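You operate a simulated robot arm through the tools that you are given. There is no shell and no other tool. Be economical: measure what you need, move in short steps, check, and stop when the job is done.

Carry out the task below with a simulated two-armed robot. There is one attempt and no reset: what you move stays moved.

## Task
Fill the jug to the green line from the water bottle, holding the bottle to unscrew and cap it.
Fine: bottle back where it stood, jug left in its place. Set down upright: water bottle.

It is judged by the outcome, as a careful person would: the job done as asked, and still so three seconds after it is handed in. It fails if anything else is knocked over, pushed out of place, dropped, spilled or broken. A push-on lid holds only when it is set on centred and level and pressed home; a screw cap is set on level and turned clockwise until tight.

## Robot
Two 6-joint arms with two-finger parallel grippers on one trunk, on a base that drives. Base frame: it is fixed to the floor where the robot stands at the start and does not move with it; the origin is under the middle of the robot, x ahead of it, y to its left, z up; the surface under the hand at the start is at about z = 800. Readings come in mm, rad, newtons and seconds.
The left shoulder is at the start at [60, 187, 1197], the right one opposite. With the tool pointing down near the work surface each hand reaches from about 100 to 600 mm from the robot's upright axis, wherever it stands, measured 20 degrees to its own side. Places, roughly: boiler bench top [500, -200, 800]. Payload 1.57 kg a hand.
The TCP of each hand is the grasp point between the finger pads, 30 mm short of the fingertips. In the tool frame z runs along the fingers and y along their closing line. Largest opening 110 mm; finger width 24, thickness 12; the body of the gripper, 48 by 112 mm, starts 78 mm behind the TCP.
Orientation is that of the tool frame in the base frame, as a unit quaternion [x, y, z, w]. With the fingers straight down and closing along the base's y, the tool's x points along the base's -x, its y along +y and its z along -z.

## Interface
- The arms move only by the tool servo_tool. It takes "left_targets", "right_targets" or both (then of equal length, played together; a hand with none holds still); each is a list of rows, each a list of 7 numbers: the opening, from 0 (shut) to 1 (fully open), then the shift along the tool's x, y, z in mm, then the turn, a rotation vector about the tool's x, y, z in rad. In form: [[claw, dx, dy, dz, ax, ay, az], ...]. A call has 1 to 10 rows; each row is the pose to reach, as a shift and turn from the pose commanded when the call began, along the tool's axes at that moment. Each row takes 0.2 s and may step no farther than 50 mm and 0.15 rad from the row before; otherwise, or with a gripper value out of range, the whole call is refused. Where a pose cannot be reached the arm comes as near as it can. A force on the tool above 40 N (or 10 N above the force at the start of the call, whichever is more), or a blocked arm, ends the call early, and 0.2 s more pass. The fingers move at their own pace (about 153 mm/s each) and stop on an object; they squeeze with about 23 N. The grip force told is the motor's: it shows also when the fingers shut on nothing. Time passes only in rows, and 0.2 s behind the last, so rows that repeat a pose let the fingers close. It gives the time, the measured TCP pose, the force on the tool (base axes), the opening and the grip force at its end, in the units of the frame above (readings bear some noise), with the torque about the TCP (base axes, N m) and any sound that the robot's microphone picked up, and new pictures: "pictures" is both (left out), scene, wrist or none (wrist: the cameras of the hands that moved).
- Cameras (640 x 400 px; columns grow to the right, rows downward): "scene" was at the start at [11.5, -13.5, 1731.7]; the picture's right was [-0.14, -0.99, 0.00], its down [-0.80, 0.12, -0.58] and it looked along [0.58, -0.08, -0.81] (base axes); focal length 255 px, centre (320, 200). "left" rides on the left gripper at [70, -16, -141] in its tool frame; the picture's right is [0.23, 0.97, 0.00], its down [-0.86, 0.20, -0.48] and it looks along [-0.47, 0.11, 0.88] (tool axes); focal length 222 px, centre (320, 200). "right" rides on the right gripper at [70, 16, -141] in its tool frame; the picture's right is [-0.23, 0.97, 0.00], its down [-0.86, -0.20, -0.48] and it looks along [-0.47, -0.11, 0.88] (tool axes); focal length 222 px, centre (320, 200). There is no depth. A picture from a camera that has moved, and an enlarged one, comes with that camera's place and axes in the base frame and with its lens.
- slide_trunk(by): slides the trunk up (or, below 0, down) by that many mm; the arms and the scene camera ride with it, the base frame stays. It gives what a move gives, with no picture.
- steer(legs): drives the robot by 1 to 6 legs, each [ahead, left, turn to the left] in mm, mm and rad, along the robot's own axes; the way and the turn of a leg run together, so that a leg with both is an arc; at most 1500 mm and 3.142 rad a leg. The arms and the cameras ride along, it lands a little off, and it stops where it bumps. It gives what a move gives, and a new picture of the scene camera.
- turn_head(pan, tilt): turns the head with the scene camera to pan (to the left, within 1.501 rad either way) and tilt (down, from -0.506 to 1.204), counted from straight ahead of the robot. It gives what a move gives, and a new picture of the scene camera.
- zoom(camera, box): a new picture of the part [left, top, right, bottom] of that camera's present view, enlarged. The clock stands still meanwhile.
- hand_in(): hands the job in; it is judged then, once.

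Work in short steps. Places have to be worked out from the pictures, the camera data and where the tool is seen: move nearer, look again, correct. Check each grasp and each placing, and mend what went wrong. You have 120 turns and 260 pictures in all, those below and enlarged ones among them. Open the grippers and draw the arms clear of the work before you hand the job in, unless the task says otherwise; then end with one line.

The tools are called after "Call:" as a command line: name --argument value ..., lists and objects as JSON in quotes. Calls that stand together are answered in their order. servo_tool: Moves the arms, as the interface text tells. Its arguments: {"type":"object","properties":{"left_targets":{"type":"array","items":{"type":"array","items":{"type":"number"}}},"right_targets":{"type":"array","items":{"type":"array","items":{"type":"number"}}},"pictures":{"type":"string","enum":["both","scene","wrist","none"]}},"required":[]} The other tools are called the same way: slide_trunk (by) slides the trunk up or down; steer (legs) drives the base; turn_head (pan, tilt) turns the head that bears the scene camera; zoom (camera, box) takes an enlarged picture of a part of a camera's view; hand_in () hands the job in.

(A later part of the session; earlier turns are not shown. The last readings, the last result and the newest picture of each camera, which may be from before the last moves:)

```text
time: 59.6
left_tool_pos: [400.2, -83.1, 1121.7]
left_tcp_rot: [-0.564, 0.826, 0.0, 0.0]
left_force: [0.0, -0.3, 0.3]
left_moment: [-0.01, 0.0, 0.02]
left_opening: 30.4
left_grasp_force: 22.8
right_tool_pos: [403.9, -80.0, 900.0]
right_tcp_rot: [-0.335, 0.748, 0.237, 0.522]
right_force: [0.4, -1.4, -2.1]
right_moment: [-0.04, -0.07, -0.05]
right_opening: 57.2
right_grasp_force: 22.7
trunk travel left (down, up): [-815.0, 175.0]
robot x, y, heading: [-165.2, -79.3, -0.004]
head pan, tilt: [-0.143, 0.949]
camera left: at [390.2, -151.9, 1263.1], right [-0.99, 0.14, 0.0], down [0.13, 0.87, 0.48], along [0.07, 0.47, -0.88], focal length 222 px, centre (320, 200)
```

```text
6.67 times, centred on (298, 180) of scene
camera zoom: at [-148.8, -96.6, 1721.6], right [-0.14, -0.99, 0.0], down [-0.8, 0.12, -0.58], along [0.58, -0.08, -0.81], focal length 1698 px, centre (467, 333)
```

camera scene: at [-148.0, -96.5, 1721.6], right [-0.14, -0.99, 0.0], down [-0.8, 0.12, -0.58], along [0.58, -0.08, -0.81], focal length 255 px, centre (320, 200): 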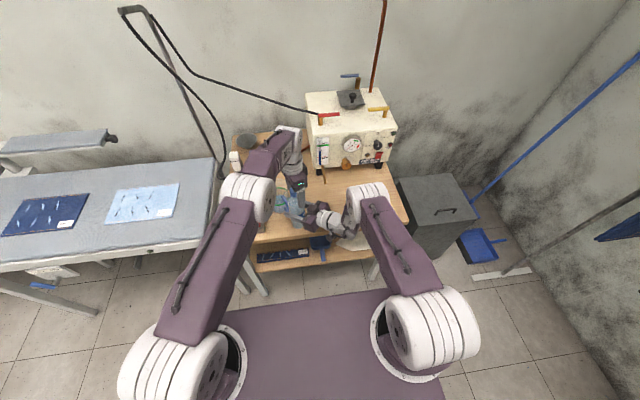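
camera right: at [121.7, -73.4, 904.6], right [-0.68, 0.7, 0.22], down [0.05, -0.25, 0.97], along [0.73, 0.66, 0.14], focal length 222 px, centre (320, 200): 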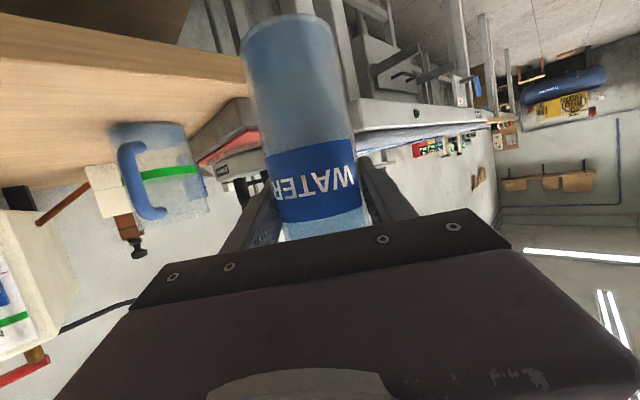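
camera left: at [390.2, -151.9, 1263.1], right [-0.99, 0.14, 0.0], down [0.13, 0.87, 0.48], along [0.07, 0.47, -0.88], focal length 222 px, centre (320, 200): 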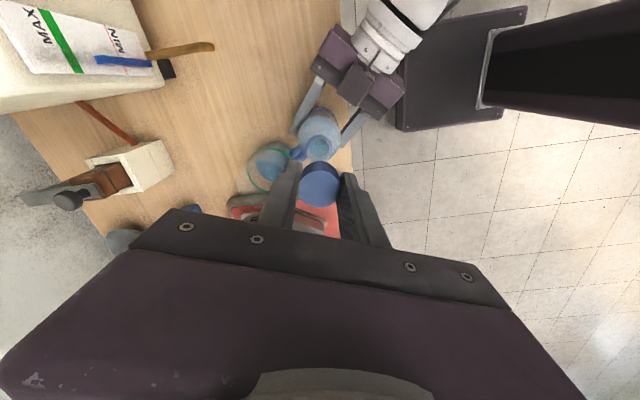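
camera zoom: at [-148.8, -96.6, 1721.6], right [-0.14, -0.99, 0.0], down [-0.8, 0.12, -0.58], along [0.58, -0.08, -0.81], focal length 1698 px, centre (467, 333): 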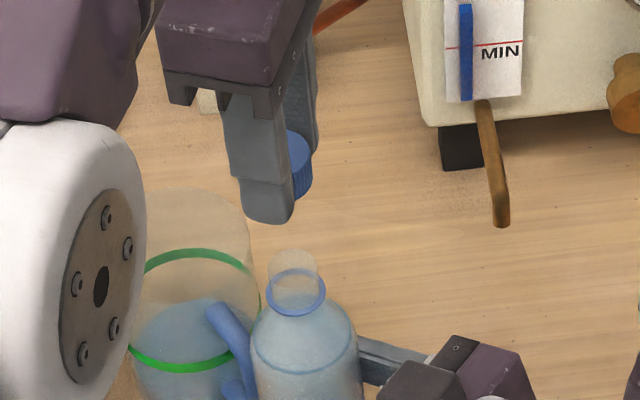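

The cap is off and held in the left gripper. I retreat the left hand up and left, then raise the trunk 70 mm with the open bottle upright.

Call:
servo_tool --left_targets '[[0, -32, 27, -12, 0, 0, 0], [0, -64, 55, -24, 0, 0, 0], [0, -97, 82, -36, 0, 0, 0], [0, -129, 110, -48, 0, 0, 0], [0, -161, 137, -60, 0, 0, 0]]' --pictures "none"

Call:
slide_trunk --by 70

Call:
steer --legs '[[-60, 0, 0], [-40, 100, 0]]'

```text
time: 60.8
left_tool_pos: [329.6, 118.7, 1181.0]
left_tcp_rot: [-0.563, 0.826, 0.0, -0.001]
left_force: [-0.5, 0.9, -0.1]
left_moment: [-0.05, -0.01, 0.0]
left_opening: 30.4
left_grasp_force: 22.4
right_tool_pos: [403.9, -78.5, 900.1]
right_tcp_rot: [-0.336, 0.748, 0.237, 0.521]
right_force: [0.1, 0.2, -0.9]
right_moment: [0.0, 0.07, -0.02]
right_opening: 57.4
right_grasp_force: 23.0
trunk travel left (down, up): [-815.0, 175.0]
robot x, y, heading: [-162.1, -85.5, -0.002]
head pan, tilt: [-0.143, 0.949]
```

```text
time: 61.9
left_tool_pos: [331.2, 116.8, 1250.1]
left_tcp_rot: [-0.564, 0.826, 0.0, 0.0]
left_force: [0.1, -0.4, 0.0]
left_moment: [0.0, 0.0, 0.01]
left_opening: 30.3
left_grasp_force: 22.5
right_tool_pos: [404.4, -79.5, 968.8]
right_tcp_rot: [-0.335, 0.748, 0.238, 0.521]
right_force: [0.1, -0.6, -4.4]
right_moment: [0.02, -0.03, -0.02]
right_opening: 57.1
right_grasp_force: 23.1
trunk travel left (down, up): [-885.0, 105.0]
robot x, y, heading: [-162.3, -81.3, -0.005]
head pan, tilt: [-0.143, 0.949]
```

```text
time: 63.7
left_tool_pos: [233.5, 214.6, 1249.9]
left_tcp_rot: [-0.564, 0.826, 0.0, 0.0]
left_force: [0.3, -0.1, -0.1]
left_moment: [-0.02, -0.04, 0.03]
left_opening: 30.4
left_grasp_force: 23.5
right_tool_pos: [305.3, 17.4, 970.0]
right_tcp_rot: [-0.334, 0.748, 0.238, 0.522]
right_force: [-0.4, 0.2, -4.6]
right_moment: [0.04, 0.03, 0.03]
right_opening: 57.1
right_grasp_force: 23.1
trunk travel left (down, up): [-885.0, 105.0]
robot x, y, heading: [-257.6, 19.0, 0.0]
head pan, tilt: [-0.143, 0.949]
camera scene: at [-246.8, -0.7, 1791.6], right [-0.15, -0.99, 0.0], down [-0.8, 0.12, -0.58], along [0.58, -0.08, -0.81], focal length 255 px, centre (320, 200)
```

scene: 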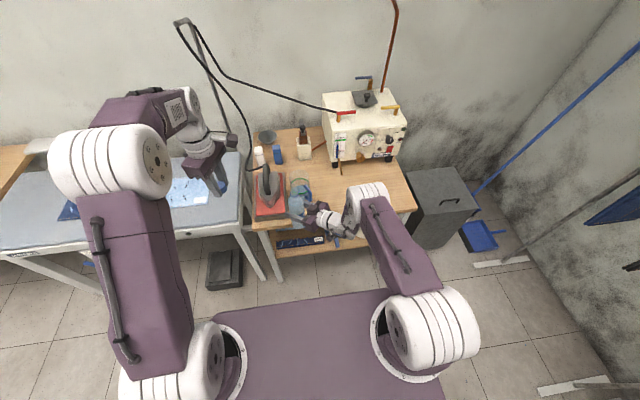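

I swing the open bottle back out to the robot's right front with the hand unyawed, keeping it upright.

Call:
servo_tool --right_targets '[[0, 2.3, -28, -6.6, 0.075, -0.0005, 0.0274], [0, 4.6, -56.5, -13.3, 0.15, -0.001, 0.0548], [0, 6.9, -84.7, -20, 0.225, -0.0015, 0.082], [0, 9.2, -113, -26.6, 0.3, -0.002, 0.11], [0, 11.5, -141, -33.2, 0.375, -0.0025, 0.137], [0, 13.7, -169.5, -40, 0.45, -0.003, 0.164], [0, 16, -197.7, -46.5, 0.525, -0.0035, 0.192], [0, 18.3, -226, -53.2, 0.6, -0.004, 0.219], [0, 20.6, -254, -60, 0.675, -0.0045, 0.247], [0, 22.9, -282.5, -66.5, 0.75, -0.005, 0.274]]'

```text
time: 65.9
left_tool_pos: [234.2, 216.6, 1249.7]
left_tcp_rot: [-0.563, 0.826, 0.001, 0.0]
left_force: [0.2, 0.3, -0.3]
left_moment: [0.01, -0.01, 0.01]
left_opening: 30.3
left_grasp_force: 23.2
right_tool_pos: [468.9, -221.2, 967.9]
right_tcp_rot: [-0.016, 0.82, 0.016, 0.572]
right_force: [-0.4, -0.5, -4.8]
right_moment: [0.0, -0.03, 0.0]
right_opening: 57.2
right_grasp_force: 23.0
trunk travel left (down, up): [-885.0, 105.0]
robot x, y, heading: [-257.8, 18.1, -0.006]
head pan, tilt: [-0.143, 0.949]
camera scene: at [-246.4, 2.4, 1791.7], right [-0.14, -0.99, 0.0], down [-0.8, 0.12, -0.58], along [0.58, -0.08, -0.81], focal length 255 px, centre (320, 200)
camera right: at [310.7, -211.3, 952.8], right [0.04, 0.97, 0.22], down [-0.14, -0.21, 0.97], along [0.99, -0.07, 0.13], focal length 222 px, centre (320, 200)
```

scene: 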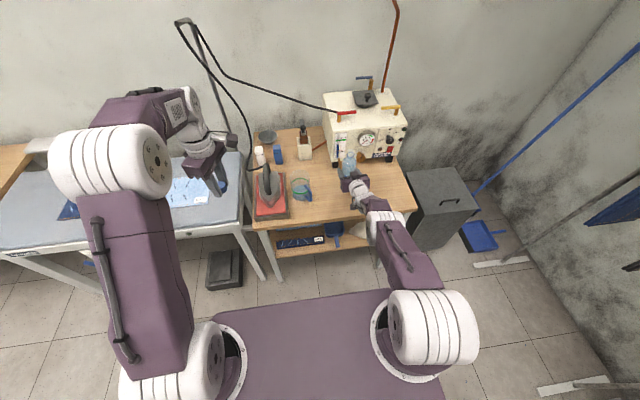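
right: 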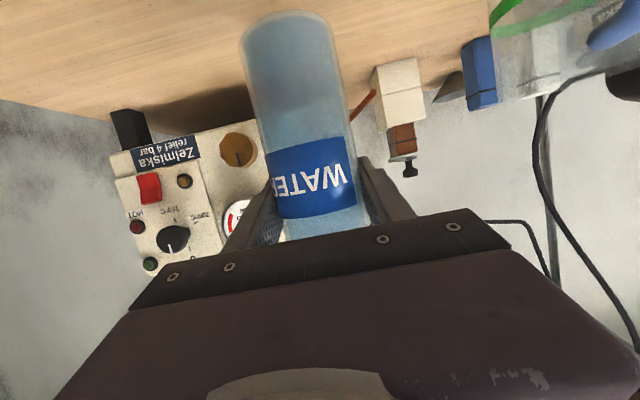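

The bottle is upright at [469, -221, 968]. Now the jug is in clear view; I measure it precisely.

Call:
zoom --camera "scene" --box '[260, 160, 340, 210]'

```text
8.00 times, centred on (300, 185) of scene
camera zoom: at [-246.4, 2.4, 1791.7], right [-0.14, -0.99, 0.0], down [-0.8, 0.12, -0.58], along [0.58, -0.08, -0.81], focal length 2037 px, centre (480, 320)
```

zoom: 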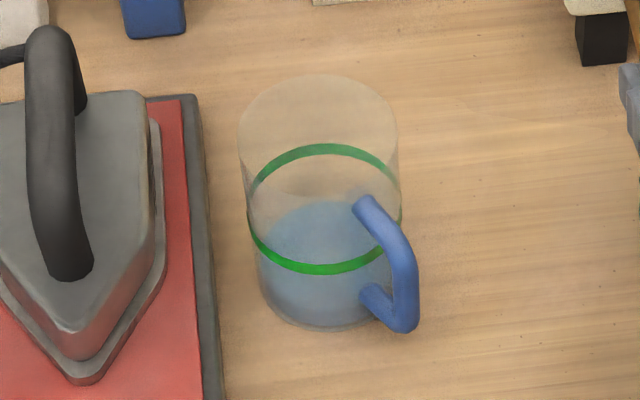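

Jug centre is about [507, -9], with the rim 89 mm wide at z ≈ 930. Water stands around z ≈ 826 and the green line around 865. I drive so the bottle's TCP is near [551, -125], from which rolling the hand puts the mouth over the jug.

Call:
steer --legs '[[82, 96, 0]]'

```text
time: 67.1
left_tool_pos: [313.6, 311.2, 1250.1]
left_tcp_rot: [-0.563, 0.826, 0.001, 0.001]
left_force: [-0.2, -0.4, 0.0]
left_moment: [0.05, 0.01, -0.01]
left_opening: 30.4
left_grasp_force: 23.3
right_tool_pos: [550.5, -126.3, 968.6]
right_tcp_rot: [-0.017, 0.819, 0.016, 0.574]
right_force: [-0.1, -0.1, -4.3]
right_moment: [0.0, -0.03, 0.0]
right_opening: 57.2
right_grasp_force: 22.8
trunk travel left (down, up): [-885.0, 105.0]
robot x, y, heading: [-178.3, 113.4, -0.001]
head pan, tilt: [-0.143, 0.949]
camera scene: at [-167.5, 97.2, 1791.7], right [-0.15, -0.99, 0.0], down [-0.8, 0.12, -0.58], along [0.58, -0.08, -0.81], focal length 255 px, centre (320, 200)
```

scene: 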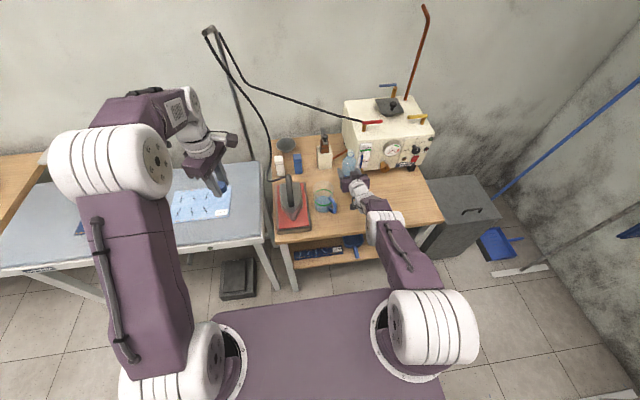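

The bottle is in place beside the jug. I roll it 0.6 rad toward the jug, below any pouring angle, and check the direction.

Call:
servo_tool --right_targets '[[0, 0, 0, 0, 0, 0, -0.12], [0, 0, 0, 0, 0, 0, -0.24], [0, 0, 0, 0, 0, 0, -0.36], [0, 0, 0, 0, 0, 0, -0.48], [0, 0, 0, 0, 0, 0, -0.6]]' --pictures "none"

Call:
zoom --camera "scene" --box '[290, 140, 402, 210]'

```text
time: 68.3
left_tool_pos: [312.8, 312.1, 1249.4]
left_tcp_rot: [-0.564, 0.826, 0.001, 0.0]
left_force: [-0.2, -0.3, 0.2]
left_moment: [0.04, -0.02, -0.01]
left_opening: 30.4
left_grasp_force: 22.3
right_tool_pos: [555.6, -138.0, 980.5]
right_tcp_rot: [-0.263, 0.781, -0.145, 0.548]
right_force: [0.9, 0.2, -4.1]
right_moment: [0.03, 0.0, -0.01]
right_opening: 57.2
right_grasp_force: 23.2
right hand out of reach, approached as far as the arm can: row 4, 5
trunk travel left (down, up): [-885.0, 105.0]
robot x, y, heading: [-180.2, 111.9, -0.003]
head pan, tilt: [-0.143, 0.949]
```

```text
5.71 times, centred on (346, 175) of scene
camera zoom: at [-166.1, 98.4, 1791.6], right [-0.14, -0.99, 0.0], down [-0.8, 0.12, -0.58], along [0.58, -0.08, -0.81], focal length 1455 px, centre (171, 343)
```

zoom: 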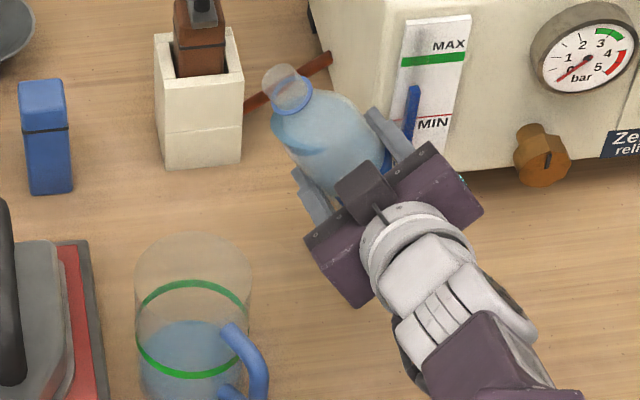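

The roll is blocked by a joint limit on this side, though positive roll appears free. So I return the bottle upright, set it down at its home spot, and regrasp with the hand flipped 180° about its axis. First upright and back off.

Call:
servo_tool --right_targets '[[0, 0, 0, 0, 0.004, -0.002, 0.12], [0, 0, 0, 0, 0.008, -0.005, 0.24], [0, 0, 0, 0, 0.012, -0.007, 0.36], [0, 0, 0, 0, 0.017, -0.01, 0.48], [0, 0, 0, 0, 0.021, -0.0126, 0.597]]' --pictures "none"

Call:
steer --legs '[[-105, 0, 0], [0, -85, 0]]'

```text
time: 69.5
left_tool_pos: [316.1, 314.0, 1248.9]
left_tcp_rot: [-0.564, 0.826, 0.0, 0.0]
left_force: [0.5, -0.1, 0.1]
left_moment: [-0.01, 0.01, 0.0]
left_opening: 30.2
left_grasp_force: 22.3
right_tool_pos: [554.9, -137.6, 981.2]
right_tcp_rot: [-0.013, 0.814, 0.009, 0.58]
right_force: [-0.3, 1.1, -4.5]
right_moment: [-0.01, 0.0, 0.0]
right_opening: 57.1
right_grasp_force: 22.9
right hand out of reach, approached as far as the arm can: row 1
trunk travel left (down, up): [-885.0, 105.0]
robot x, y, heading: [-178.6, 112.7, 0.001]
head pan, tilt: [-0.143, 0.949]
```

```text
time: 71.4
left_tool_pos: [209.6, 233.7, 1248.4]
left_tcp_rot: [-0.564, 0.826, -0.001, -0.002]
left_force: [-0.4, 0.7, 0.2]
left_moment: [-0.07, -0.04, 0.01]
left_opening: 30.2
left_grasp_force: 23.1
right_tool_pos: [451.9, -217.5, 982.5]
right_tcp_rot: [-0.015, 0.815, 0.007, 0.58]
right_force: [-0.5, 0.3, -3.2]
right_moment: [-0.01, 0.0, -0.06]
right_opening: 57.3
right_grasp_force: 23.2
trunk travel left (down, up): [-885.0, 105.0]
robot x, y, heading: [-283.1, 28.6, -0.002]
head pan, tilt: [-0.143, 0.949]
camera scene: at [-269.7, 22.7, 1791.7], right [-0.14, -0.99, 0.0], down [-0.8, 0.11, -0.58], along [0.58, -0.09, -0.81], focal length 255 px, centre (320, 200)
```

scene: 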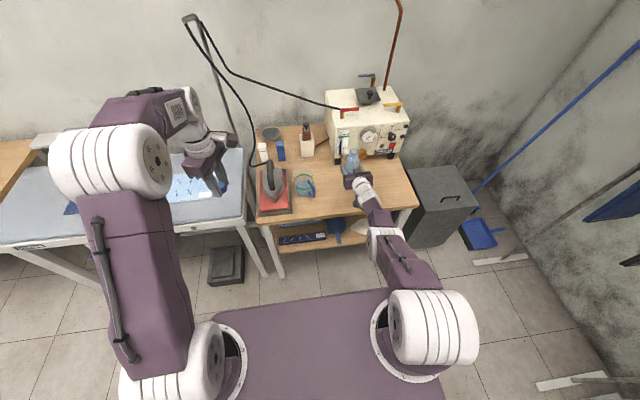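

Upright at [452, -217]. I lower the bottle to the bench here, where there is ample room for regrasping.

Call:
slide_trunk --by -73

Call:
slide_trunk --by -4

Call:
slide_trunk --by -3

```text
time: 72.5
left_tool_pos: [210.4, 230.2, 1176.1]
left_tcp_rot: [-0.564, 0.826, -0.001, -0.001]
left_force: [0.3, 0.6, 0.0]
left_moment: [-0.02, -0.02, -0.02]
left_opening: 30.0
left_grasp_force: 23.7
right_tool_pos: [450.8, -221.0, 907.0]
right_tcp_rot: [-0.014, 0.815, 0.008, 0.58]
right_force: [0.1, -0.2, -4.1]
right_moment: [-0.02, 0.0, -0.02]
right_opening: 57.3
right_grasp_force: 23.1
trunk travel left (down, up): [-812.0, 178.0]
robot x, y, heading: [-283.8, 30.5, -0.003]
head pan, tilt: [-0.143, 0.949]
```

```text
time: 73.0
left_tool_pos: [209.8, 229.1, 1172.8]
left_tcp_rot: [-0.564, 0.826, 0.001, -0.002]
left_force: [-0.4, -0.9, 0.5]
left_moment: [-0.05, 0.03, -0.01]
left_opening: 30.1
left_grasp_force: 23.1
right_tool_pos: [451.2, -220.4, 902.8]
right_tcp_rot: [-0.013, 0.815, 0.007, 0.58]
right_force: [-0.2, 1.0, -3.8]
right_moment: [0.02, -0.01, -0.03]
right_opening: 57.4
right_grasp_force: 23.4
trunk travel left (down, up): [-808.0, 182.0]
robot x, y, heading: [-282.0, 30.2, -0.004]
head pan, tilt: [-0.143, 0.949]
```

```text
time: 73.5
left_tool_pos: [209.8, 229.3, 1169.4]
left_tcp_rot: [-0.563, 0.827, 0.0, 0.0]
left_force: [0.3, -0.1, -0.7]
left_moment: [0.01, -0.02, 0.01]
left_opening: 30.0
left_grasp_force: 22.7
right_tool_pos: [451.2, -220.5, 900.6]
right_tcp_rot: [-0.014, 0.815, 0.009, 0.58]
right_force: [0.5, -0.5, -3.8]
right_moment: [-0.02, -0.01, 0.03]
right_opening: 57.3
right_grasp_force: 22.9
trunk travel left (down, up): [-805.0, 185.0]
robot x, y, heading: [-281.1, 30.0, 0.0]
head pan, tilt: [-0.143, 0.949]
```

Call:
slide_trunk --by -1.5

Call:
slide_trunk --by -1.5

```text
time: 74.0
left_tool_pos: [208.9, 229.6, 1167.4]
left_tcp_rot: [-0.563, 0.826, 0.0, 0.0]
left_force: [-0.2, 0.6, 0.1]
left_moment: [0.01, -0.01, -0.01]
left_opening: 29.9
left_grasp_force: 23.3
right_tool_pos: [451.6, -220.8, 900.9]
right_tcp_rot: [-0.014, 0.813, 0.008, 0.582]
right_force: [-0.2, 0.2, 0.6]
right_moment: [0.0, 0.06, 0.02]
right_opening: 57.0
right_grasp_force: 23.0
trunk travel left (down, up): [-804.0, 186.0]
robot x, y, heading: [-284.9, 30.0, -0.002]
head pan, tilt: [-0.143, 0.949]
```

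```text
time: 74.6
left_tool_pos: [209.7, 229.5, 1167.9]
left_tcp_rot: [-0.563, 0.826, -0.001, 0.0]
left_force: [0.5, -0.3, 0.0]
left_moment: [0.06, 0.02, 0.03]
left_opening: 30.3
left_grasp_force: 23.1
right_tool_pos: [450.9, -221.5, 899.8]
right_tcp_rot: [-0.014, 0.813, 0.008, 0.582]
right_force: [0.1, -2.0, 7.6]
right_moment: [-0.08, 0.1, 0.07]
right_opening: 57.0
right_grasp_force: 23.4
trunk travel left (down, up): [-802.0, 188.0]
robot x, y, heading: [-282.2, 22.6, -0.0]
head pan, tilt: [-0.143, 0.949]
```

Contact made at 8 N. I open the right hand and back the base off 120 mm.

Call:
servo_tool --right_targets '[[1, 0, 0, 0, 0, 0, 0], [1, 0, 0, 0, 0, 0, 0], [1, 0, 0, 0, 0, 0, 0]]' --pictures "none"

Call:
steer --legs '[[-130, 0, 0]]'

Call:
servo_tool --right_targets '[[1, 0, 0, 0, 0, 0, 0.15], [1, 0, 0, 0, 0, 0, 0.3], [1, 0, 0, 0, 0, 0, 0.45], [1, 0, 0, 0, 0, 0, 0.6], [1, 0, 0, 0, 0, 0, 0.75], [1, 0, 0, 0, 0, 0, 0.9], [1, 0, 0, 0, 0, 0, 1.05], [1, 0, 0, 0, 0, 0, 1.2], [1, 0, 0, 0, 0, 0, 1.35], [1, 0, 0, 0, 0, 0, 1.5]]' --pictures "none"

```text
time: 75.4
left_tool_pos: [209.7, 229.5, 1166.6]
left_tcp_rot: [-0.563, 0.826, 0.0, 0.0]
left_force: [-0.4, -0.2, 0.2]
left_moment: [-0.03, -0.01, 0.01]
left_opening: 29.9
left_grasp_force: 22.9
right_tool_pos: [450.5, -220.6, 896.8]
right_tcp_rot: [-0.014, 0.815, 0.009, 0.579]
right_force: [1.6, -0.5, 0.1]
right_moment: [0.01, 0.04, 0.0]
right_opening: 110.2
right_grasp_force: 0.0
trunk travel left (down, up): [-802.0, 188.0]
robot x, y, heading: [-279.6, 26.3, -0.001]
head pan, tilt: [-0.143, 0.949]
```

```text
time: 76.6
left_tool_pos: [82.2, 229.3, 1166.0]
left_tcp_rot: [-0.564, 0.826, 0.0, -0.001]
left_force: [0.5, -0.3, -0.4]
left_moment: [-0.02, -0.01, -0.03]
left_opening: 30.3
left_grasp_force: 22.4
right_tool_pos: [321.9, -219.6, 896.1]
right_tcp_rot: [-0.015, 0.815, 0.009, 0.579]
right_force: [-0.2, -0.1, 0.1]
right_moment: [0.01, -0.01, -0.01]
right_opening: 110.0
right_grasp_force: 0.0
trunk travel left (down, up): [-802.0, 188.0]
robot x, y, heading: [-414.7, 29.4, 0.0]
head pan, tilt: [-0.143, 0.949]
camera scene: at [-398.8, 15.6, 1708.6], right [-0.14, -0.99, 0.0], down [-0.81, 0.12, -0.58], along [0.58, -0.08, -0.81], focal length 255 px, centre (320, 200)
```

scene: 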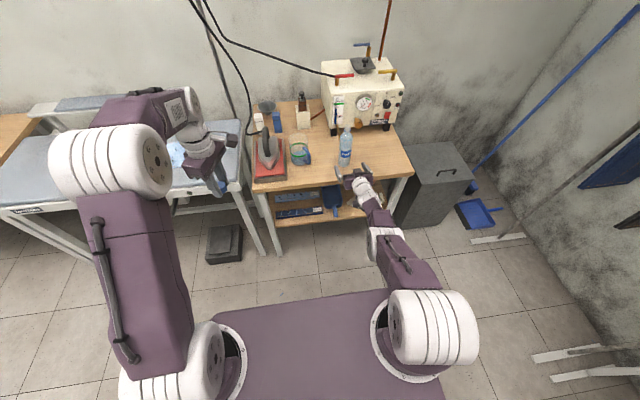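

```text
time: 78.8
left_tool_pos: [79.8, 230.8, 1166.7]
left_tcp_rot: [-0.564, 0.826, 0.0, 0.0]
left_force: [-0.1, -0.4, -0.9]
left_moment: [-0.01, 0.01, 0.01]
left_opening: 30.1
left_grasp_force: 22.8
right_tool_pos: [320.4, -219.4, 898.1]
right_tcp_rot: [0.546, 0.604, 0.403, 0.419]
right_force: [0.3, 0.3, 0.5]
right_moment: [-0.02, 0.0, 0.0]
right_opening: 109.9
right_grasp_force: 0.0
trunk travel left (down, up): [-802.0, 188.0]
robot x, y, heading: [-413.2, 28.0, 0.003]
head pan, tilt: [-0.143, 0.949]
```

Positive roll is indeed free. I continue to the full 180°.

Call:
servo_tool --right_targets '[[1, 0, 0, 0, 0, 0, 0.15], [1, 0, 0, 0, 0, 0, 0.3], [1, 0, 0, 0, 0, 0, 0.45], [1, 0, 0, 0, 0, 0, 0.6], [1, 0, 0, 0, 0, 0, 0.75], [1, 0, 0, 0, 0, 0, 0.9], [1, 0, 0, 0, 0, 0, 1.05], [1, 0, 0, 0, 0, 0, 1.2], [1, 0, 0, 0, 0, 0, 1.35], [1, 0, 0, 0, 0, 0, 1.5]]' --pictures "none"

Call:
servo_tool --right_targets '[[1, 0, 0, 0, 0, 0, 0.14], [1, 0, 0, 0, 0, 0, 0.14]]' --pictures "wrist"

```text
time: 81.0
left_tool_pos: [78.4, 230.1, 1166.3]
left_tcp_rot: [-0.564, 0.826, 0.0, 0.001]
left_force: [0.3, -0.2, 0.4]
left_moment: [0.0, 0.01, 0.01]
left_opening: 30.2
left_grasp_force: 22.9
right_tool_pos: [320.9, -219.9, 898.8]
right_tcp_rot: [0.811, 0.071, 0.579, 0.032]
right_force: [-0.5, -0.7, 0.3]
right_moment: [0.0, -0.03, 0.04]
right_opening: 110.1
right_grasp_force: 0.1
trunk travel left (down, up): [-802.0, 188.0]
robot x, y, heading: [-412.5, 30.1, -0.001]
head pan, tilt: [-0.143, 0.949]
```

```text
time: 81.6
left_tool_pos: [78.5, 228.7, 1167.9]
left_tcp_rot: [-0.565, 0.825, 0.0, 0.0]
left_force: [0.7, -0.1, -0.8]
left_moment: [0.0, -0.01, -0.01]
left_opening: 30.3
left_grasp_force: 23.1
right_tool_pos: [320.5, -219.6, 897.0]
right_tcp_rot: [0.814, 0.014, 0.581, -0.008]
right_force: [-0.1, 0.1, -0.5]
right_moment: [0.01, 0.01, -0.02]
right_opening: 110.3
right_grasp_force: 0.1
trunk travel left (down, up): [-802.0, 188.0]
robot x, y, heading: [-411.7, 31.1, -0.002]
head pan, tilt: [-0.143, 0.949]
camera right: at [209.0, -240.1, 1011.5], right [-0.04, -0.98, -0.21], down [-0.74, 0.17, -0.65], along [0.67, 0.13, -0.73], focal length 222 px, centre (320, 200)
```

right: 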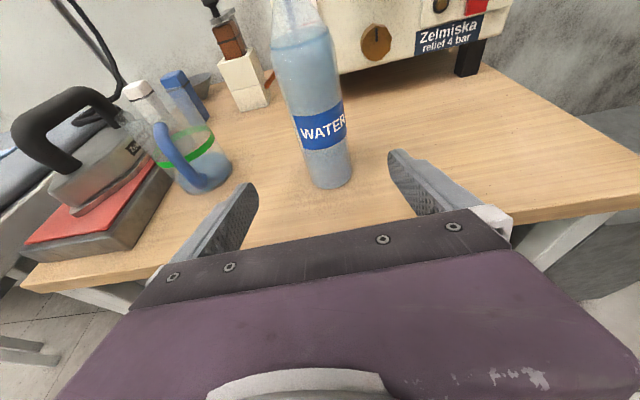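

The hand is flipped with the camera on top. The bottle stands open at about [444, -222]. I drive forward 125 mm onto it, fingers open.

Call:
steer --legs '[[90, -2, 0]]'

Call:
zoom --camera "right" --box '[160, 50, 480, 250]'

```text
time: 82.8
left_tool_pos: [168.7, 227.8, 1167.7]
left_tcp_rot: [-0.565, 0.825, -0.001, 0.001]
left_force: [0.3, 0.2, 0.0]
left_moment: [0.0, 0.01, 0.0]
left_opening: 30.1
left_grasp_force: 23.0
right_tool_pos: [409.4, -222.8, 898.6]
right_tcp_rot: [0.814, 0.015, 0.58, -0.008]
right_force: [0.5, -0.7, 0.3]
right_moment: [0.02, -0.01, 0.0]
right_opening: 110.0
right_grasp_force: 0.1
trunk travel left (down, up): [-802.0, 188.0]
robot x, y, heading: [-322.0, 28.9, 0.002]
head pan, tilt: [-0.143, 0.949]
camera scene: at [-313.5, 13.7, 1708.7], right [-0.14, -0.99, 0.0], down [-0.8, 0.12, -0.58], along [0.58, -0.08, -0.81], focal length 255 px, centre (320, 200)
```

scene: 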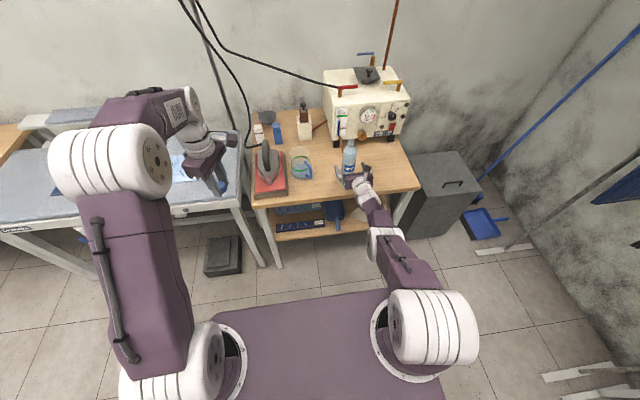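

```text
2.00 times, centred on (320, 150) of right
camera zoom: at [297.7, -242.1, 1012.5], right [-0.04, -0.98, -0.21], down [-0.74, 0.17, -0.65], along [0.68, 0.13, -0.73], focal length 444 px, centre (320, 300)
```

zoom: 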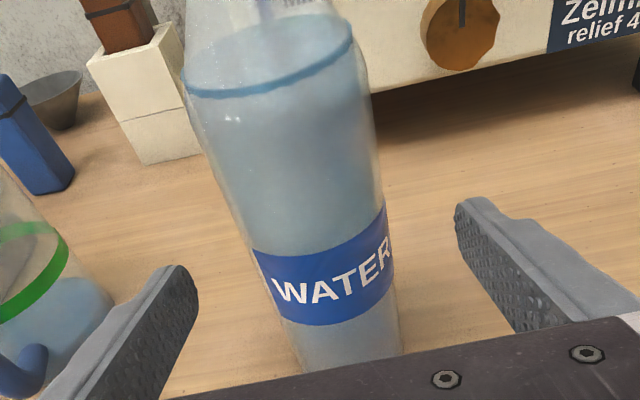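

The bottle is centred between the fingers. I move the final 36 mm and close.

Call:
steer --legs '[[36, -1, 0]]'

Call:
servo_tool --right_targets '[[0, 0, 0, 0, 0, 0, 0], [0, 0, 0, 0, 0, 0, 0], [0, 0, 0, 0, 0, 0, 0], [0, 0, 0, 0, 0, 0, 0]]' --pictures "wrist"

```text
time: 83.6
left_tool_pos: [199.7, 227.6, 1169.0]
left_tcp_rot: [-0.564, 0.826, -0.001, 0.002]
left_force: [-1.1, 0.1, 0.0]
left_moment: [0.02, -0.1, 0.01]
left_opening: 30.5
left_grasp_force: 23.4
right_tool_pos: [443.0, -223.7, 901.7]
right_tcp_rot: [0.813, 0.015, 0.582, -0.008]
right_force: [-1.4, 0.0, 0.6]
right_moment: [0.02, 0.01, -0.03]
right_opening: 109.9
right_grasp_force: 0.0
trunk travel left (down, up): [-802.0, 188.0]
robot x, y, heading: [-285.2, 22.9, -0.001]
head pan, tilt: [-0.143, 0.949]
camera scene: at [-283.5, 12.8, 1708.8], right [-0.14, -0.99, 0.0], down [-0.8, 0.12, -0.59], along [0.58, -0.08, -0.81], focal length 255 px, centre (320, 200)
```

scene: 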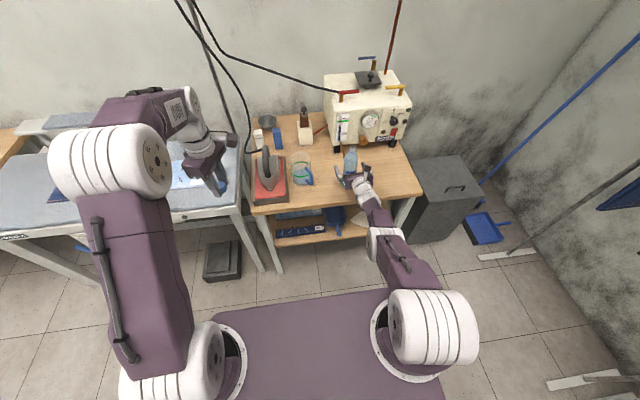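

```text
time: 84.6
left_tool_pos: [204.1, 226.8, 1166.5]
left_tcp_rot: [-0.565, 0.825, 0.0, 0.0]
left_force: [0.0, -0.3, -0.4]
left_moment: [0.01, -0.03, 0.0]
left_opening: 30.2
left_grasp_force: 22.8
right_tool_pos: [446.7, -223.9, 897.3]
right_tcp_rot: [0.814, 0.016, 0.58, -0.009]
right_force: [-0.2, -1.5, -0.1]
right_moment: [0.02, 0.01, 0.04]
right_opening: 57.4
right_grasp_force: 22.9
trunk travel left (down, up): [-802.0, 188.0]
robot x, y, heading: [-286.7, 24.4, -0.0]
head pan, tilt: [-0.143, 0.949]
camera right: at [335.1, -243.4, 1011.0], right [-0.04, -0.98, -0.21], down [-0.74, 0.17, -0.65], along [0.67, 0.13, -0.73], focal length 222 px, centre (320, 200)
```

right: 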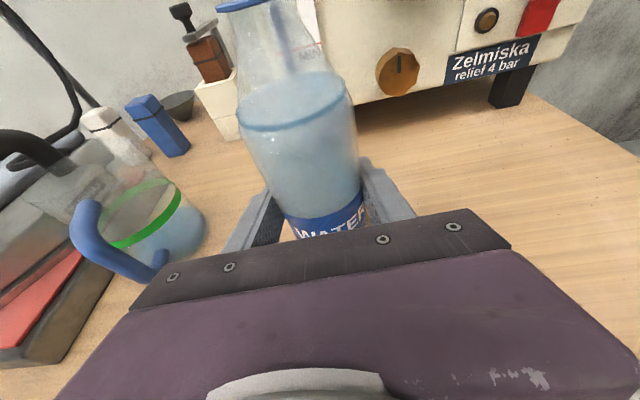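

The grasp is secure at 57.4 mm. I raise by 73 mm and drive so the TCP is again near [551, -125].

Call:
slide_trunk --by 73

Call:
steer --legs '[[104, 99, 0]]'

Call:
servo_tool --right_targets '[[0, 0, 0, 0, 0, 0, -0.1], [0, 0, 0, 0, 0, 0, -0.2], [0, 0, 0, 0, 0, 0, -0.3], [0, 0, 0, 0, 0, 0, -0.4], [0, 0, 0, 0, 0, 0, -0.5], [0, 0, 0, 0, 0, 0, -0.6], [0, 0, 0, 0, 0, 0, -0.7]]' --pictures "none"

Call:
zoom --camera "scene" --box '[290, 140, 402, 210]'

```text
time: 85.7
left_tool_pos: [206.4, 226.3, 1239.7]
left_tcp_rot: [-0.564, 0.825, 0.001, 0.0]
left_force: [-0.9, 0.0, -0.2]
left_moment: [0.0, -0.03, 0.01]
left_opening: 30.2
left_grasp_force: 23.4
right_tool_pos: [446.7, -223.3, 970.6]
right_tcp_rot: [0.815, 0.014, 0.58, -0.008]
right_force: [0.5, -0.9, -3.7]
right_moment: [-0.02, 0.02, 0.0]
right_opening: 57.2
right_grasp_force: 22.7
trunk travel left (down, up): [-875.0, 115.0]
robot x, y, heading: [-288.3, 24.8, -0.004]
head pan, tilt: [-0.143, 0.949]
```

```text
time: 87.1
left_tool_pos: [309.5, 324.7, 1240.6]
left_tcp_rot: [-0.563, 0.826, -0.001, 0.001]
left_force: [-0.2, 0.7, 0.3]
left_moment: [0.02, -0.01, 0.02]
left_opening: 30.3
left_grasp_force: 22.8
right_tool_pos: [549.4, -126.1, 971.1]
right_tcp_rot: [0.814, 0.014, 0.581, -0.008]
right_force: [-0.5, -0.6, -4.5]
right_moment: [0.02, -0.01, 0.01]
right_opening: 57.2
right_grasp_force: 23.2
trunk travel left (down, up): [-875.0, 115.0]
robot x, y, heading: [-186.2, 126.4, -0.001]
head pan, tilt: [-0.143, 0.949]
camera scene: at [-172.3, 108.9, 1781.7], right [-0.14, -0.99, 0.0], down [-0.8, 0.12, -0.58], along [0.58, -0.08, -0.81], focal length 255 px, centre (320, 200)
```

scene: 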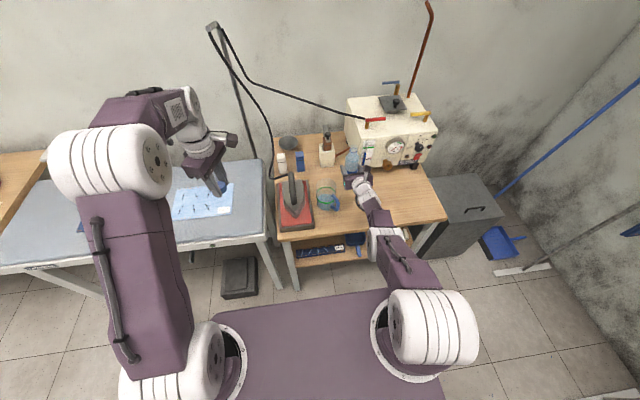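

```text
time: 88.7
left_tool_pos: [310.0, 325.6, 1240.8]
left_tcp_rot: [-0.565, 0.825, 0.0, 0.001]
left_force: [-0.4, -0.2, 0.4]
left_moment: [0.05, 0.01, 0.01]
left_opening: 30.2
left_grasp_force: 22.7
right_tool_pos: [552.2, -125.2, 970.0]
right_tcp_rot: [0.76, 0.293, 0.547, 0.192]
right_force: [0.7, 0.6, -4.9]
right_moment: [0.04, 0.0, -0.01]
right_opening: 57.2
right_grasp_force: 23.3
trunk travel left (down, up): [-875.0, 115.0]
robot x, y, heading: [-184.2, 123.2, -0.002]
head pan, tilt: [-0.143, 0.949]
```

```text
5.71 times, centred on (346, 175) of scene
camera zoom: at [-169.7, 111.4, 1781.7], right [-0.14, -0.99, 0.0], down [-0.8, 0.12, -0.58], along [0.58, -0.08, -0.81], focal length 1455 px, centre (171, 343)
```

zoom: 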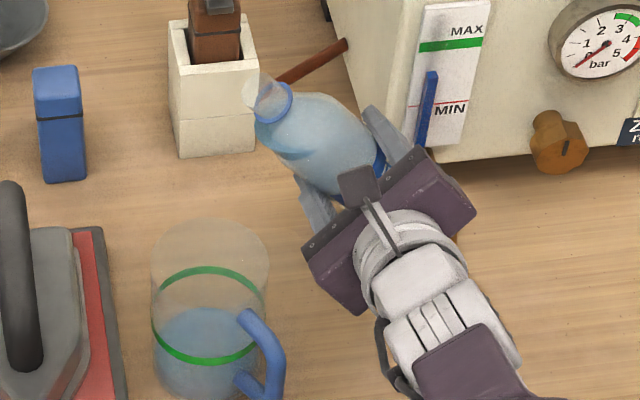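

The roll now works cleanly and the mouth is tracking toward the jug. I tilt on to 1.05 rad in small steps and look.

Call:
servo_tool --right_targets '[[0, 0, 0, 0, 0, 0, -0.08], [0, 0, 0, 0, 0, 0, -0.16], [0, 0, 0, 0, 0, 0, -0.24], [0, 0, 0, 0, 0, 0, -0.32], [0, 0, 0, 0, 0, 0, -0.32]]' --pictures "none"

Call:
zoom --camera "scene" --box '[290, 140, 402, 210]'

```text
time: 89.9
left_tool_pos: [308.9, 327.2, 1240.0]
left_tcp_rot: [-0.564, 0.826, 0.0, 0.0]
left_force: [-0.3, 0.8, 0.8]
left_moment: [0.0, -0.02, 0.0]
left_opening: 30.1
left_grasp_force: 23.1
right_tool_pos: [550.7, -124.2, 969.5]
right_tcp_rot: [0.703, 0.412, 0.51, 0.276]
right_force: [1.1, -0.3, -4.0]
right_moment: [0.0, 0.0, -0.01]
right_opening: 57.2
right_grasp_force: 22.6
trunk travel left (down, up): [-875.0, 115.0]
robot x, y, heading: [-178.4, 123.2, -0.003]
head pan, tilt: [-0.143, 0.949]
```

```text
5.71 times, centred on (346, 175) of scene
camera zoom: at [-169.6, 111.5, 1781.7], right [-0.14, -0.99, 0.0], down [-0.8, 0.12, -0.58], along [0.58, -0.08, -0.81], focal length 1455 px, centre (171, 343)
```

zoom: 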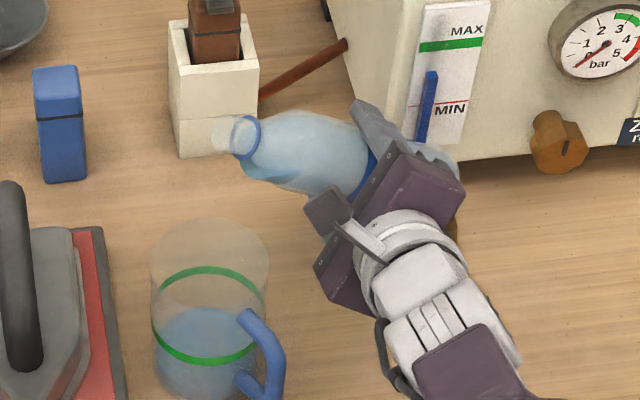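

Mouth is at about [534, -28, 1039], near the jug's right-far side. I shift 14 mm toward the robot and tilt another 0.12 rad, slowly.

Call:
servo_tool --right_targets '[[0, -2, -4.2, -13.2, 0, 0, 0], [0, -2, -4.2, -13.2, 0, 0, -0.06], [0, -2, -4.2, -13.2, 0, 0, -0.12], [0, -2, -4.2, -13.2, 0, 0, -0.12], [0, -2, -4.2, -13.2, 0, 0, -0.12]]' --pictures "none"

Call:
zoom --camera "scene" --box '[290, 140, 402, 210]'

```text
time: 91.1
left_tool_pos: [310.9, 325.3, 1239.9]
left_tcp_rot: [-0.565, 0.825, 0.001, 0.0]
left_force: [0.4, 0.4, 0.4]
left_moment: [-0.02, -0.01, -0.03]
left_opening: 29.7
left_grasp_force: 23.1
right_tool_pos: [547.3, -126.4, 964.2]
right_tcp_rot: [0.678, 0.451, 0.492, 0.307]
right_force: [0.3, -0.1, -4.1]
right_moment: [0.0, -0.04, 0.0]
right_opening: 57.0
right_grasp_force: 22.8
right hand out of reach, approached as far as the arm can: row 1, 2, 3, 4, 5
trunk travel left (down, up): [-875.0, 115.0]
robot x, y, heading: [-179.7, 128.8, -0.001]
head pan, tilt: [-0.143, 0.949]
```

```text
5.71 times, centred on (346, 175) of scene
camera zoom: at [-169.7, 111.5, 1781.7], right [-0.14, -0.99, 0.0], down [-0.8, 0.12, -0.58], along [0.58, -0.08, -0.81], focal length 1455 px, centre (171, 343)
```

zoom: 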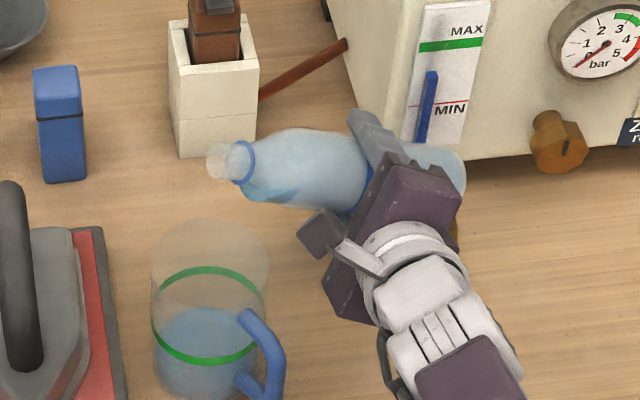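

The arm is at its inner limit, so I use the base for the shift: back 14, right 4.

Call:
steer --legs '[[-14, -5, 0]]'

Call:
servo_tool --right_targets '[[0, 0, 0, 0, 0, 0, -0.04], [0, 0, 0, 0, 0, 0, -0.08], [0, 0, 0, 0, 0, 0, -0.12], [0, 0, 0, 0, 0, 0, -0.12], [0, 0, 0, 0, 0, 0, -0.12]]' --pictures "none"

Call:
zoom --camera "scene" --box '[290, 140, 402, 210]'

```text
time: 91.8
left_tool_pos: [299.9, 322.3, 1237.9]
left_tcp_rot: [-0.565, 0.825, 0.001, -0.002]
left_force: [0.9, -0.2, 0.1]
left_moment: [0.0, 0.03, -0.01]
left_opening: 30.2
left_grasp_force: 23.2
right_tool_pos: [535.8, -129.2, 961.4]
right_tcp_rot: [0.678, 0.452, 0.491, 0.306]
right_force: [1.0, 0.5, -5.5]
right_moment: [-0.01, -0.02, -0.04]
right_opening: 57.3
right_grasp_force: 22.9
trunk travel left (down, up): [-875.0, 115.0]
robot x, y, heading: [-194.8, 119.0, -0.001]
head pan, tilt: [-0.143, 0.949]
camera scene: at [-177.6, 108.7, 1781.6], right [-0.14, -0.99, 0.0], down [-0.81, 0.12, -0.58], along [0.57, -0.08, -0.81], focal length 255 px, centre (320, 200)
```

scene: 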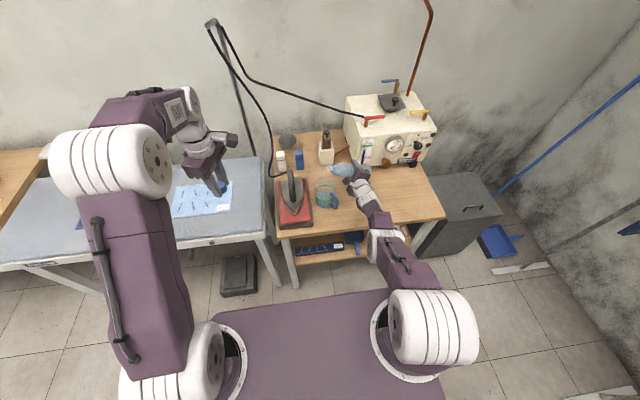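

```text
time: 93.0
left_tool_pos: [297.0, 320.8, 1239.1]
left_tcp_rot: [-0.564, 0.826, 0.001, -0.002]
left_force: [0.3, 0.0, 0.2]
left_moment: [0.02, -0.04, -0.06]
left_opening: 30.1
left_grasp_force: 23.0
right_tool_pos: [534.2, -131.4, 963.9]
right_tcp_rot: [0.649, 0.492, 0.473, 0.336]
right_force: [-1.0, 0.3, -5.7]
right_moment: [0.02, 0.02, -0.02]
right_opening: 57.2
right_grasp_force: 22.8
trunk travel left (down, up): [-875.0, 115.0]
robot x, y, heading: [-197.6, 118.4, -0.002]
head pan, tilt: [-0.143, 0.949]
```

```text
5.71 times, centred on (346, 175) of scene
camera zoom: at [-182.7, 106.9, 1781.6], right [-0.14, -0.99, 0.0], down [-0.81, 0.12, -0.58], along [0.58, -0.08, -0.81], focal length 1455 px, centre (171, 343)
```

zoom: 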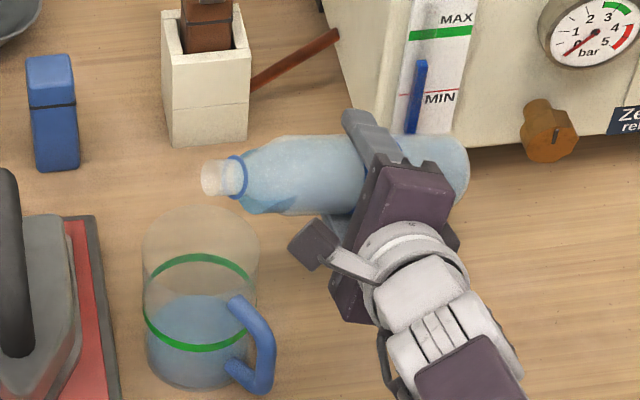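

Mouth at about [509, -19, 1010], well over the jug; no flow yet. I tilt another 0.12 rad and hold.

Call:
servo_tool --right_targets '[[0, 0, 0, 0, 0, 0, -0.04], [0, 0, 0, 0, 0, 0, -0.08], [0, 0, 0, 0, 0, 0, -0.12], [0, 0, 0, 0, 0, 0, -0.12], [0, 0, 0, 0, 0, 0, -0.12], [0, 0, 0, 0, 0, 0, -0.12]]' --pictures "none"

Call:
zoom --camera "scene" --box '[300, 155, 380, 205]'

```text
time: 94.4
left_tool_pos: [296.4, 320.4, 1239.0]
left_tcp_rot: [-0.564, 0.825, 0.0, 0.0]
left_force: [-0.1, 0.0, 0.2]
left_moment: [-0.03, -0.01, 0.01]
left_opening: 30.1
left_grasp_force: 23.0
right_tool_pos: [533.4, -130.4, 963.7]
right_tcp_rot: [0.619, 0.529, 0.452, 0.364]
right_force: [0.1, 0.1, -3.4]
right_moment: [-0.02, 0.05, 0.0]
right_opening: 57.2
right_grasp_force: 23.0
trunk travel left (down, up): [-875.0, 115.0]
robot x, y, heading: [-194.2, 122.0, -0.0]
head pan, tilt: [-0.143, 0.949]
```

```text
8.00 times, centred on (340, 180) of scene
camera zoom: at [-183.6, 106.5, 1781.7], right [-0.14, -0.99, 0.0], down [-0.8, 0.12, -0.58], along [0.58, -0.08, -0.81], focal length 2037 px, centre (160, 360)
```

zoom: 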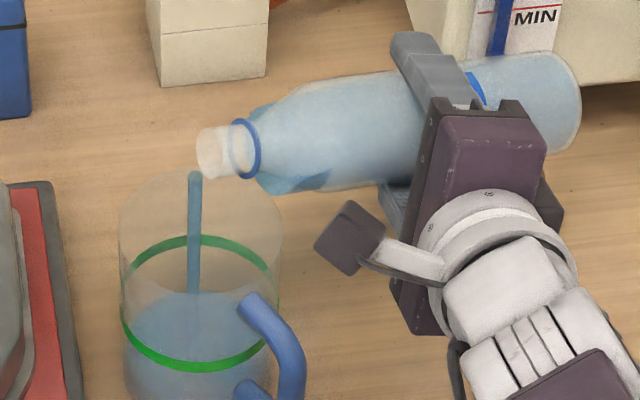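

Water is flowing, falling straight into the jug. I hold this tilt and watch the level.

Call:
servo_tool --right_targets '[[0, 0, 0, 0, 0, 0, 0], [0, 0, 0, 0, 0, 0, 0], [0, 0, 0, 0, 0, 0, 0], [0, 0, 0, 0, 0, 0, 0]]' --pictures "none"

Call:
zoom --camera "scene" --box '[300, 155, 380, 205]'

```text
time: 95.4
left_tool_pos: [295.5, 319.4, 1238.9]
left_tcp_rot: [-0.564, 0.826, 0.0, 0.001]
left_force: [-0.5, 0.1, 0.2]
left_moment: [-0.01, 0.07, -0.01]
left_opening: 30.4
left_grasp_force: 23.5
right_tool_pos: [533.4, -130.7, 964.5]
right_tcp_rot: [0.618, 0.53, 0.453, 0.363]
right_force: [-0.8, 0.1, -5.3]
right_moment: [0.03, -0.02, 0.02]
right_opening: 57.3
right_grasp_force: 22.8
trunk travel left (down, up): [-875.0, 115.0]
robot x, y, heading: [-195.1, 121.5, -0.001]
head pan, tilt: [-0.143, 0.949]
```

```text
8.00 times, centred on (340, 180) of scene
camera zoom: at [-183.6, 106.5, 1781.7], right [-0.14, -0.99, 0.0], down [-0.8, 0.12, -0.58], along [0.58, -0.08, -0.81], focal length 2037 px, centre (160, 360)
```

zoom: 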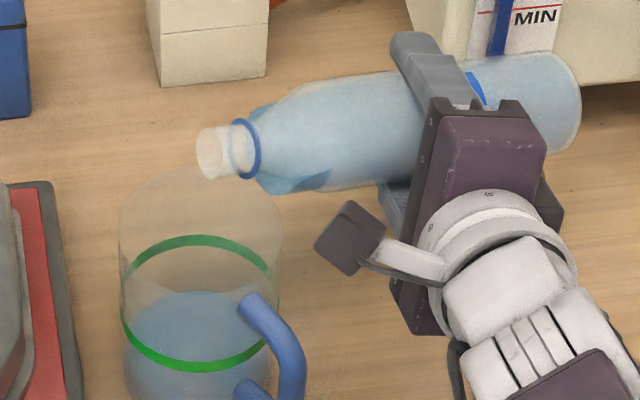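

The flow stopped at its static limit, so it is nicely controllable. I tilt 0.1 more.

Call:
servo_tool --right_targets '[[0, 0, 0, 0, 0, 0, -0.05], [0, 0, 0, 0, 0, 0, -0.1], [0, 0, 0, 0, 0, 0, -0.1], [0, 0, 0, 0, 0, 0, -0.1], [0, 0, 0, 0, 0, 0, -0.1], [0, 0, 0, 0, 0, 0, -0.1], [0, 0, 0, 0, 0, 0, -0.1], [0, 0, 0, 0, 0, 0, -0.1]]' --pictures "none"

Call:
zoom --camera "scene" --box '[300, 160, 380, 210]'

```text
time: 97.2
left_tool_pos: [295.4, 320.0, 1239.4]
left_tcp_rot: [-0.564, 0.826, 0.0, -0.001]
left_force: [0.8, 0.0, 0.4]
left_moment: [0.01, -0.01, 0.01]
left_opening: 30.3
left_grasp_force: 23.5
right_tool_pos: [532.9, -131.0, 963.8]
right_tcp_rot: [0.592, 0.561, 0.433, 0.385]
right_force: [0.3, -0.1, -3.3]
right_moment: [0.01, 0.01, 0.02]
right_opening: 57.0
right_grasp_force: 23.0
trunk travel left (down, up): [-875.0, 115.0]
robot x, y, heading: [-198.7, 122.6, 0.003]
head pan, tilt: [-0.143, 0.949]
```

```text
8.00 times, centred on (340, 185) of scene
camera zoom: at [-183.8, 106.6, 1781.7], right [-0.14, -0.99, 0.0], down [-0.8, 0.12, -0.58], along [0.58, -0.08, -0.81], focal length 2037 px, centre (160, 320)
```

zoom: 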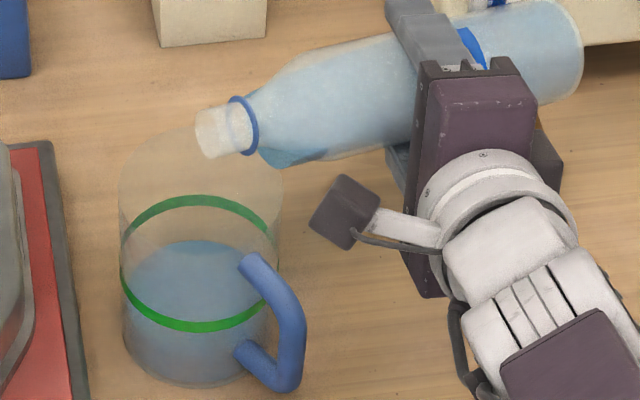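

The level is rising steadily: the surface's far edge has moved about 10 px, with about 36 px left. I continue with 0.1 rad.

Call:
servo_tool --right_targets '[[0, 0, 0, 0, 0, 0, -0.05], [0, 0, 0, 0, 0, 0, -0.1], [0, 0, 0, 0, 0, 0, -0.1], [0, 0, 0, 0, 0, 0, -0.1], [0, 0, 0, 0, 0, 0, -0.1], [0, 0, 0, 0, 0, 0, -0.1], [0, 0, 0, 0, 0, 0, -0.1], [0, 0, 0, 0, 0, 0, -0.1]]' --pictures "none"

Call:
zoom --camera "scene" --box '[300, 160, 380, 210]'

```text
time: 99.0
left_tool_pos: [295.6, 320.2, 1240.1]
left_tcp_rot: [-0.564, 0.826, 0.0, 0.0]
left_force: [0.2, -0.2, 1.0]
left_moment: [0.03, 0.01, -0.02]
left_opening: 30.2
left_grasp_force: 23.2
right_tool_pos: [532.4, -130.8, 964.5]
right_tcp_rot: [0.563, 0.589, 0.414, 0.406]
right_force: [-0.3, 0.2, -3.0]
right_moment: [-0.01, 0.03, -0.02]
right_opening: 57.5
right_grasp_force: 22.6
trunk travel left (down, up): [-875.0, 115.0]
robot x, y, heading: [-194.5, 119.9, -0.003]
head pan, tilt: [-0.143, 0.949]
```

```text
8.00 times, centred on (340, 185) of scene
camera zoom: at [-184.0, 106.7, 1781.7], right [-0.14, -0.99, 0.0], down [-0.8, 0.12, -0.58], along [0.58, -0.08, -0.81], focal length 2037 px, centre (160, 320)
```

zoom: 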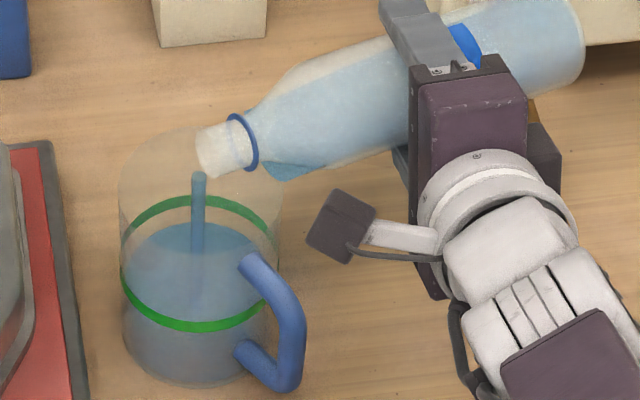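

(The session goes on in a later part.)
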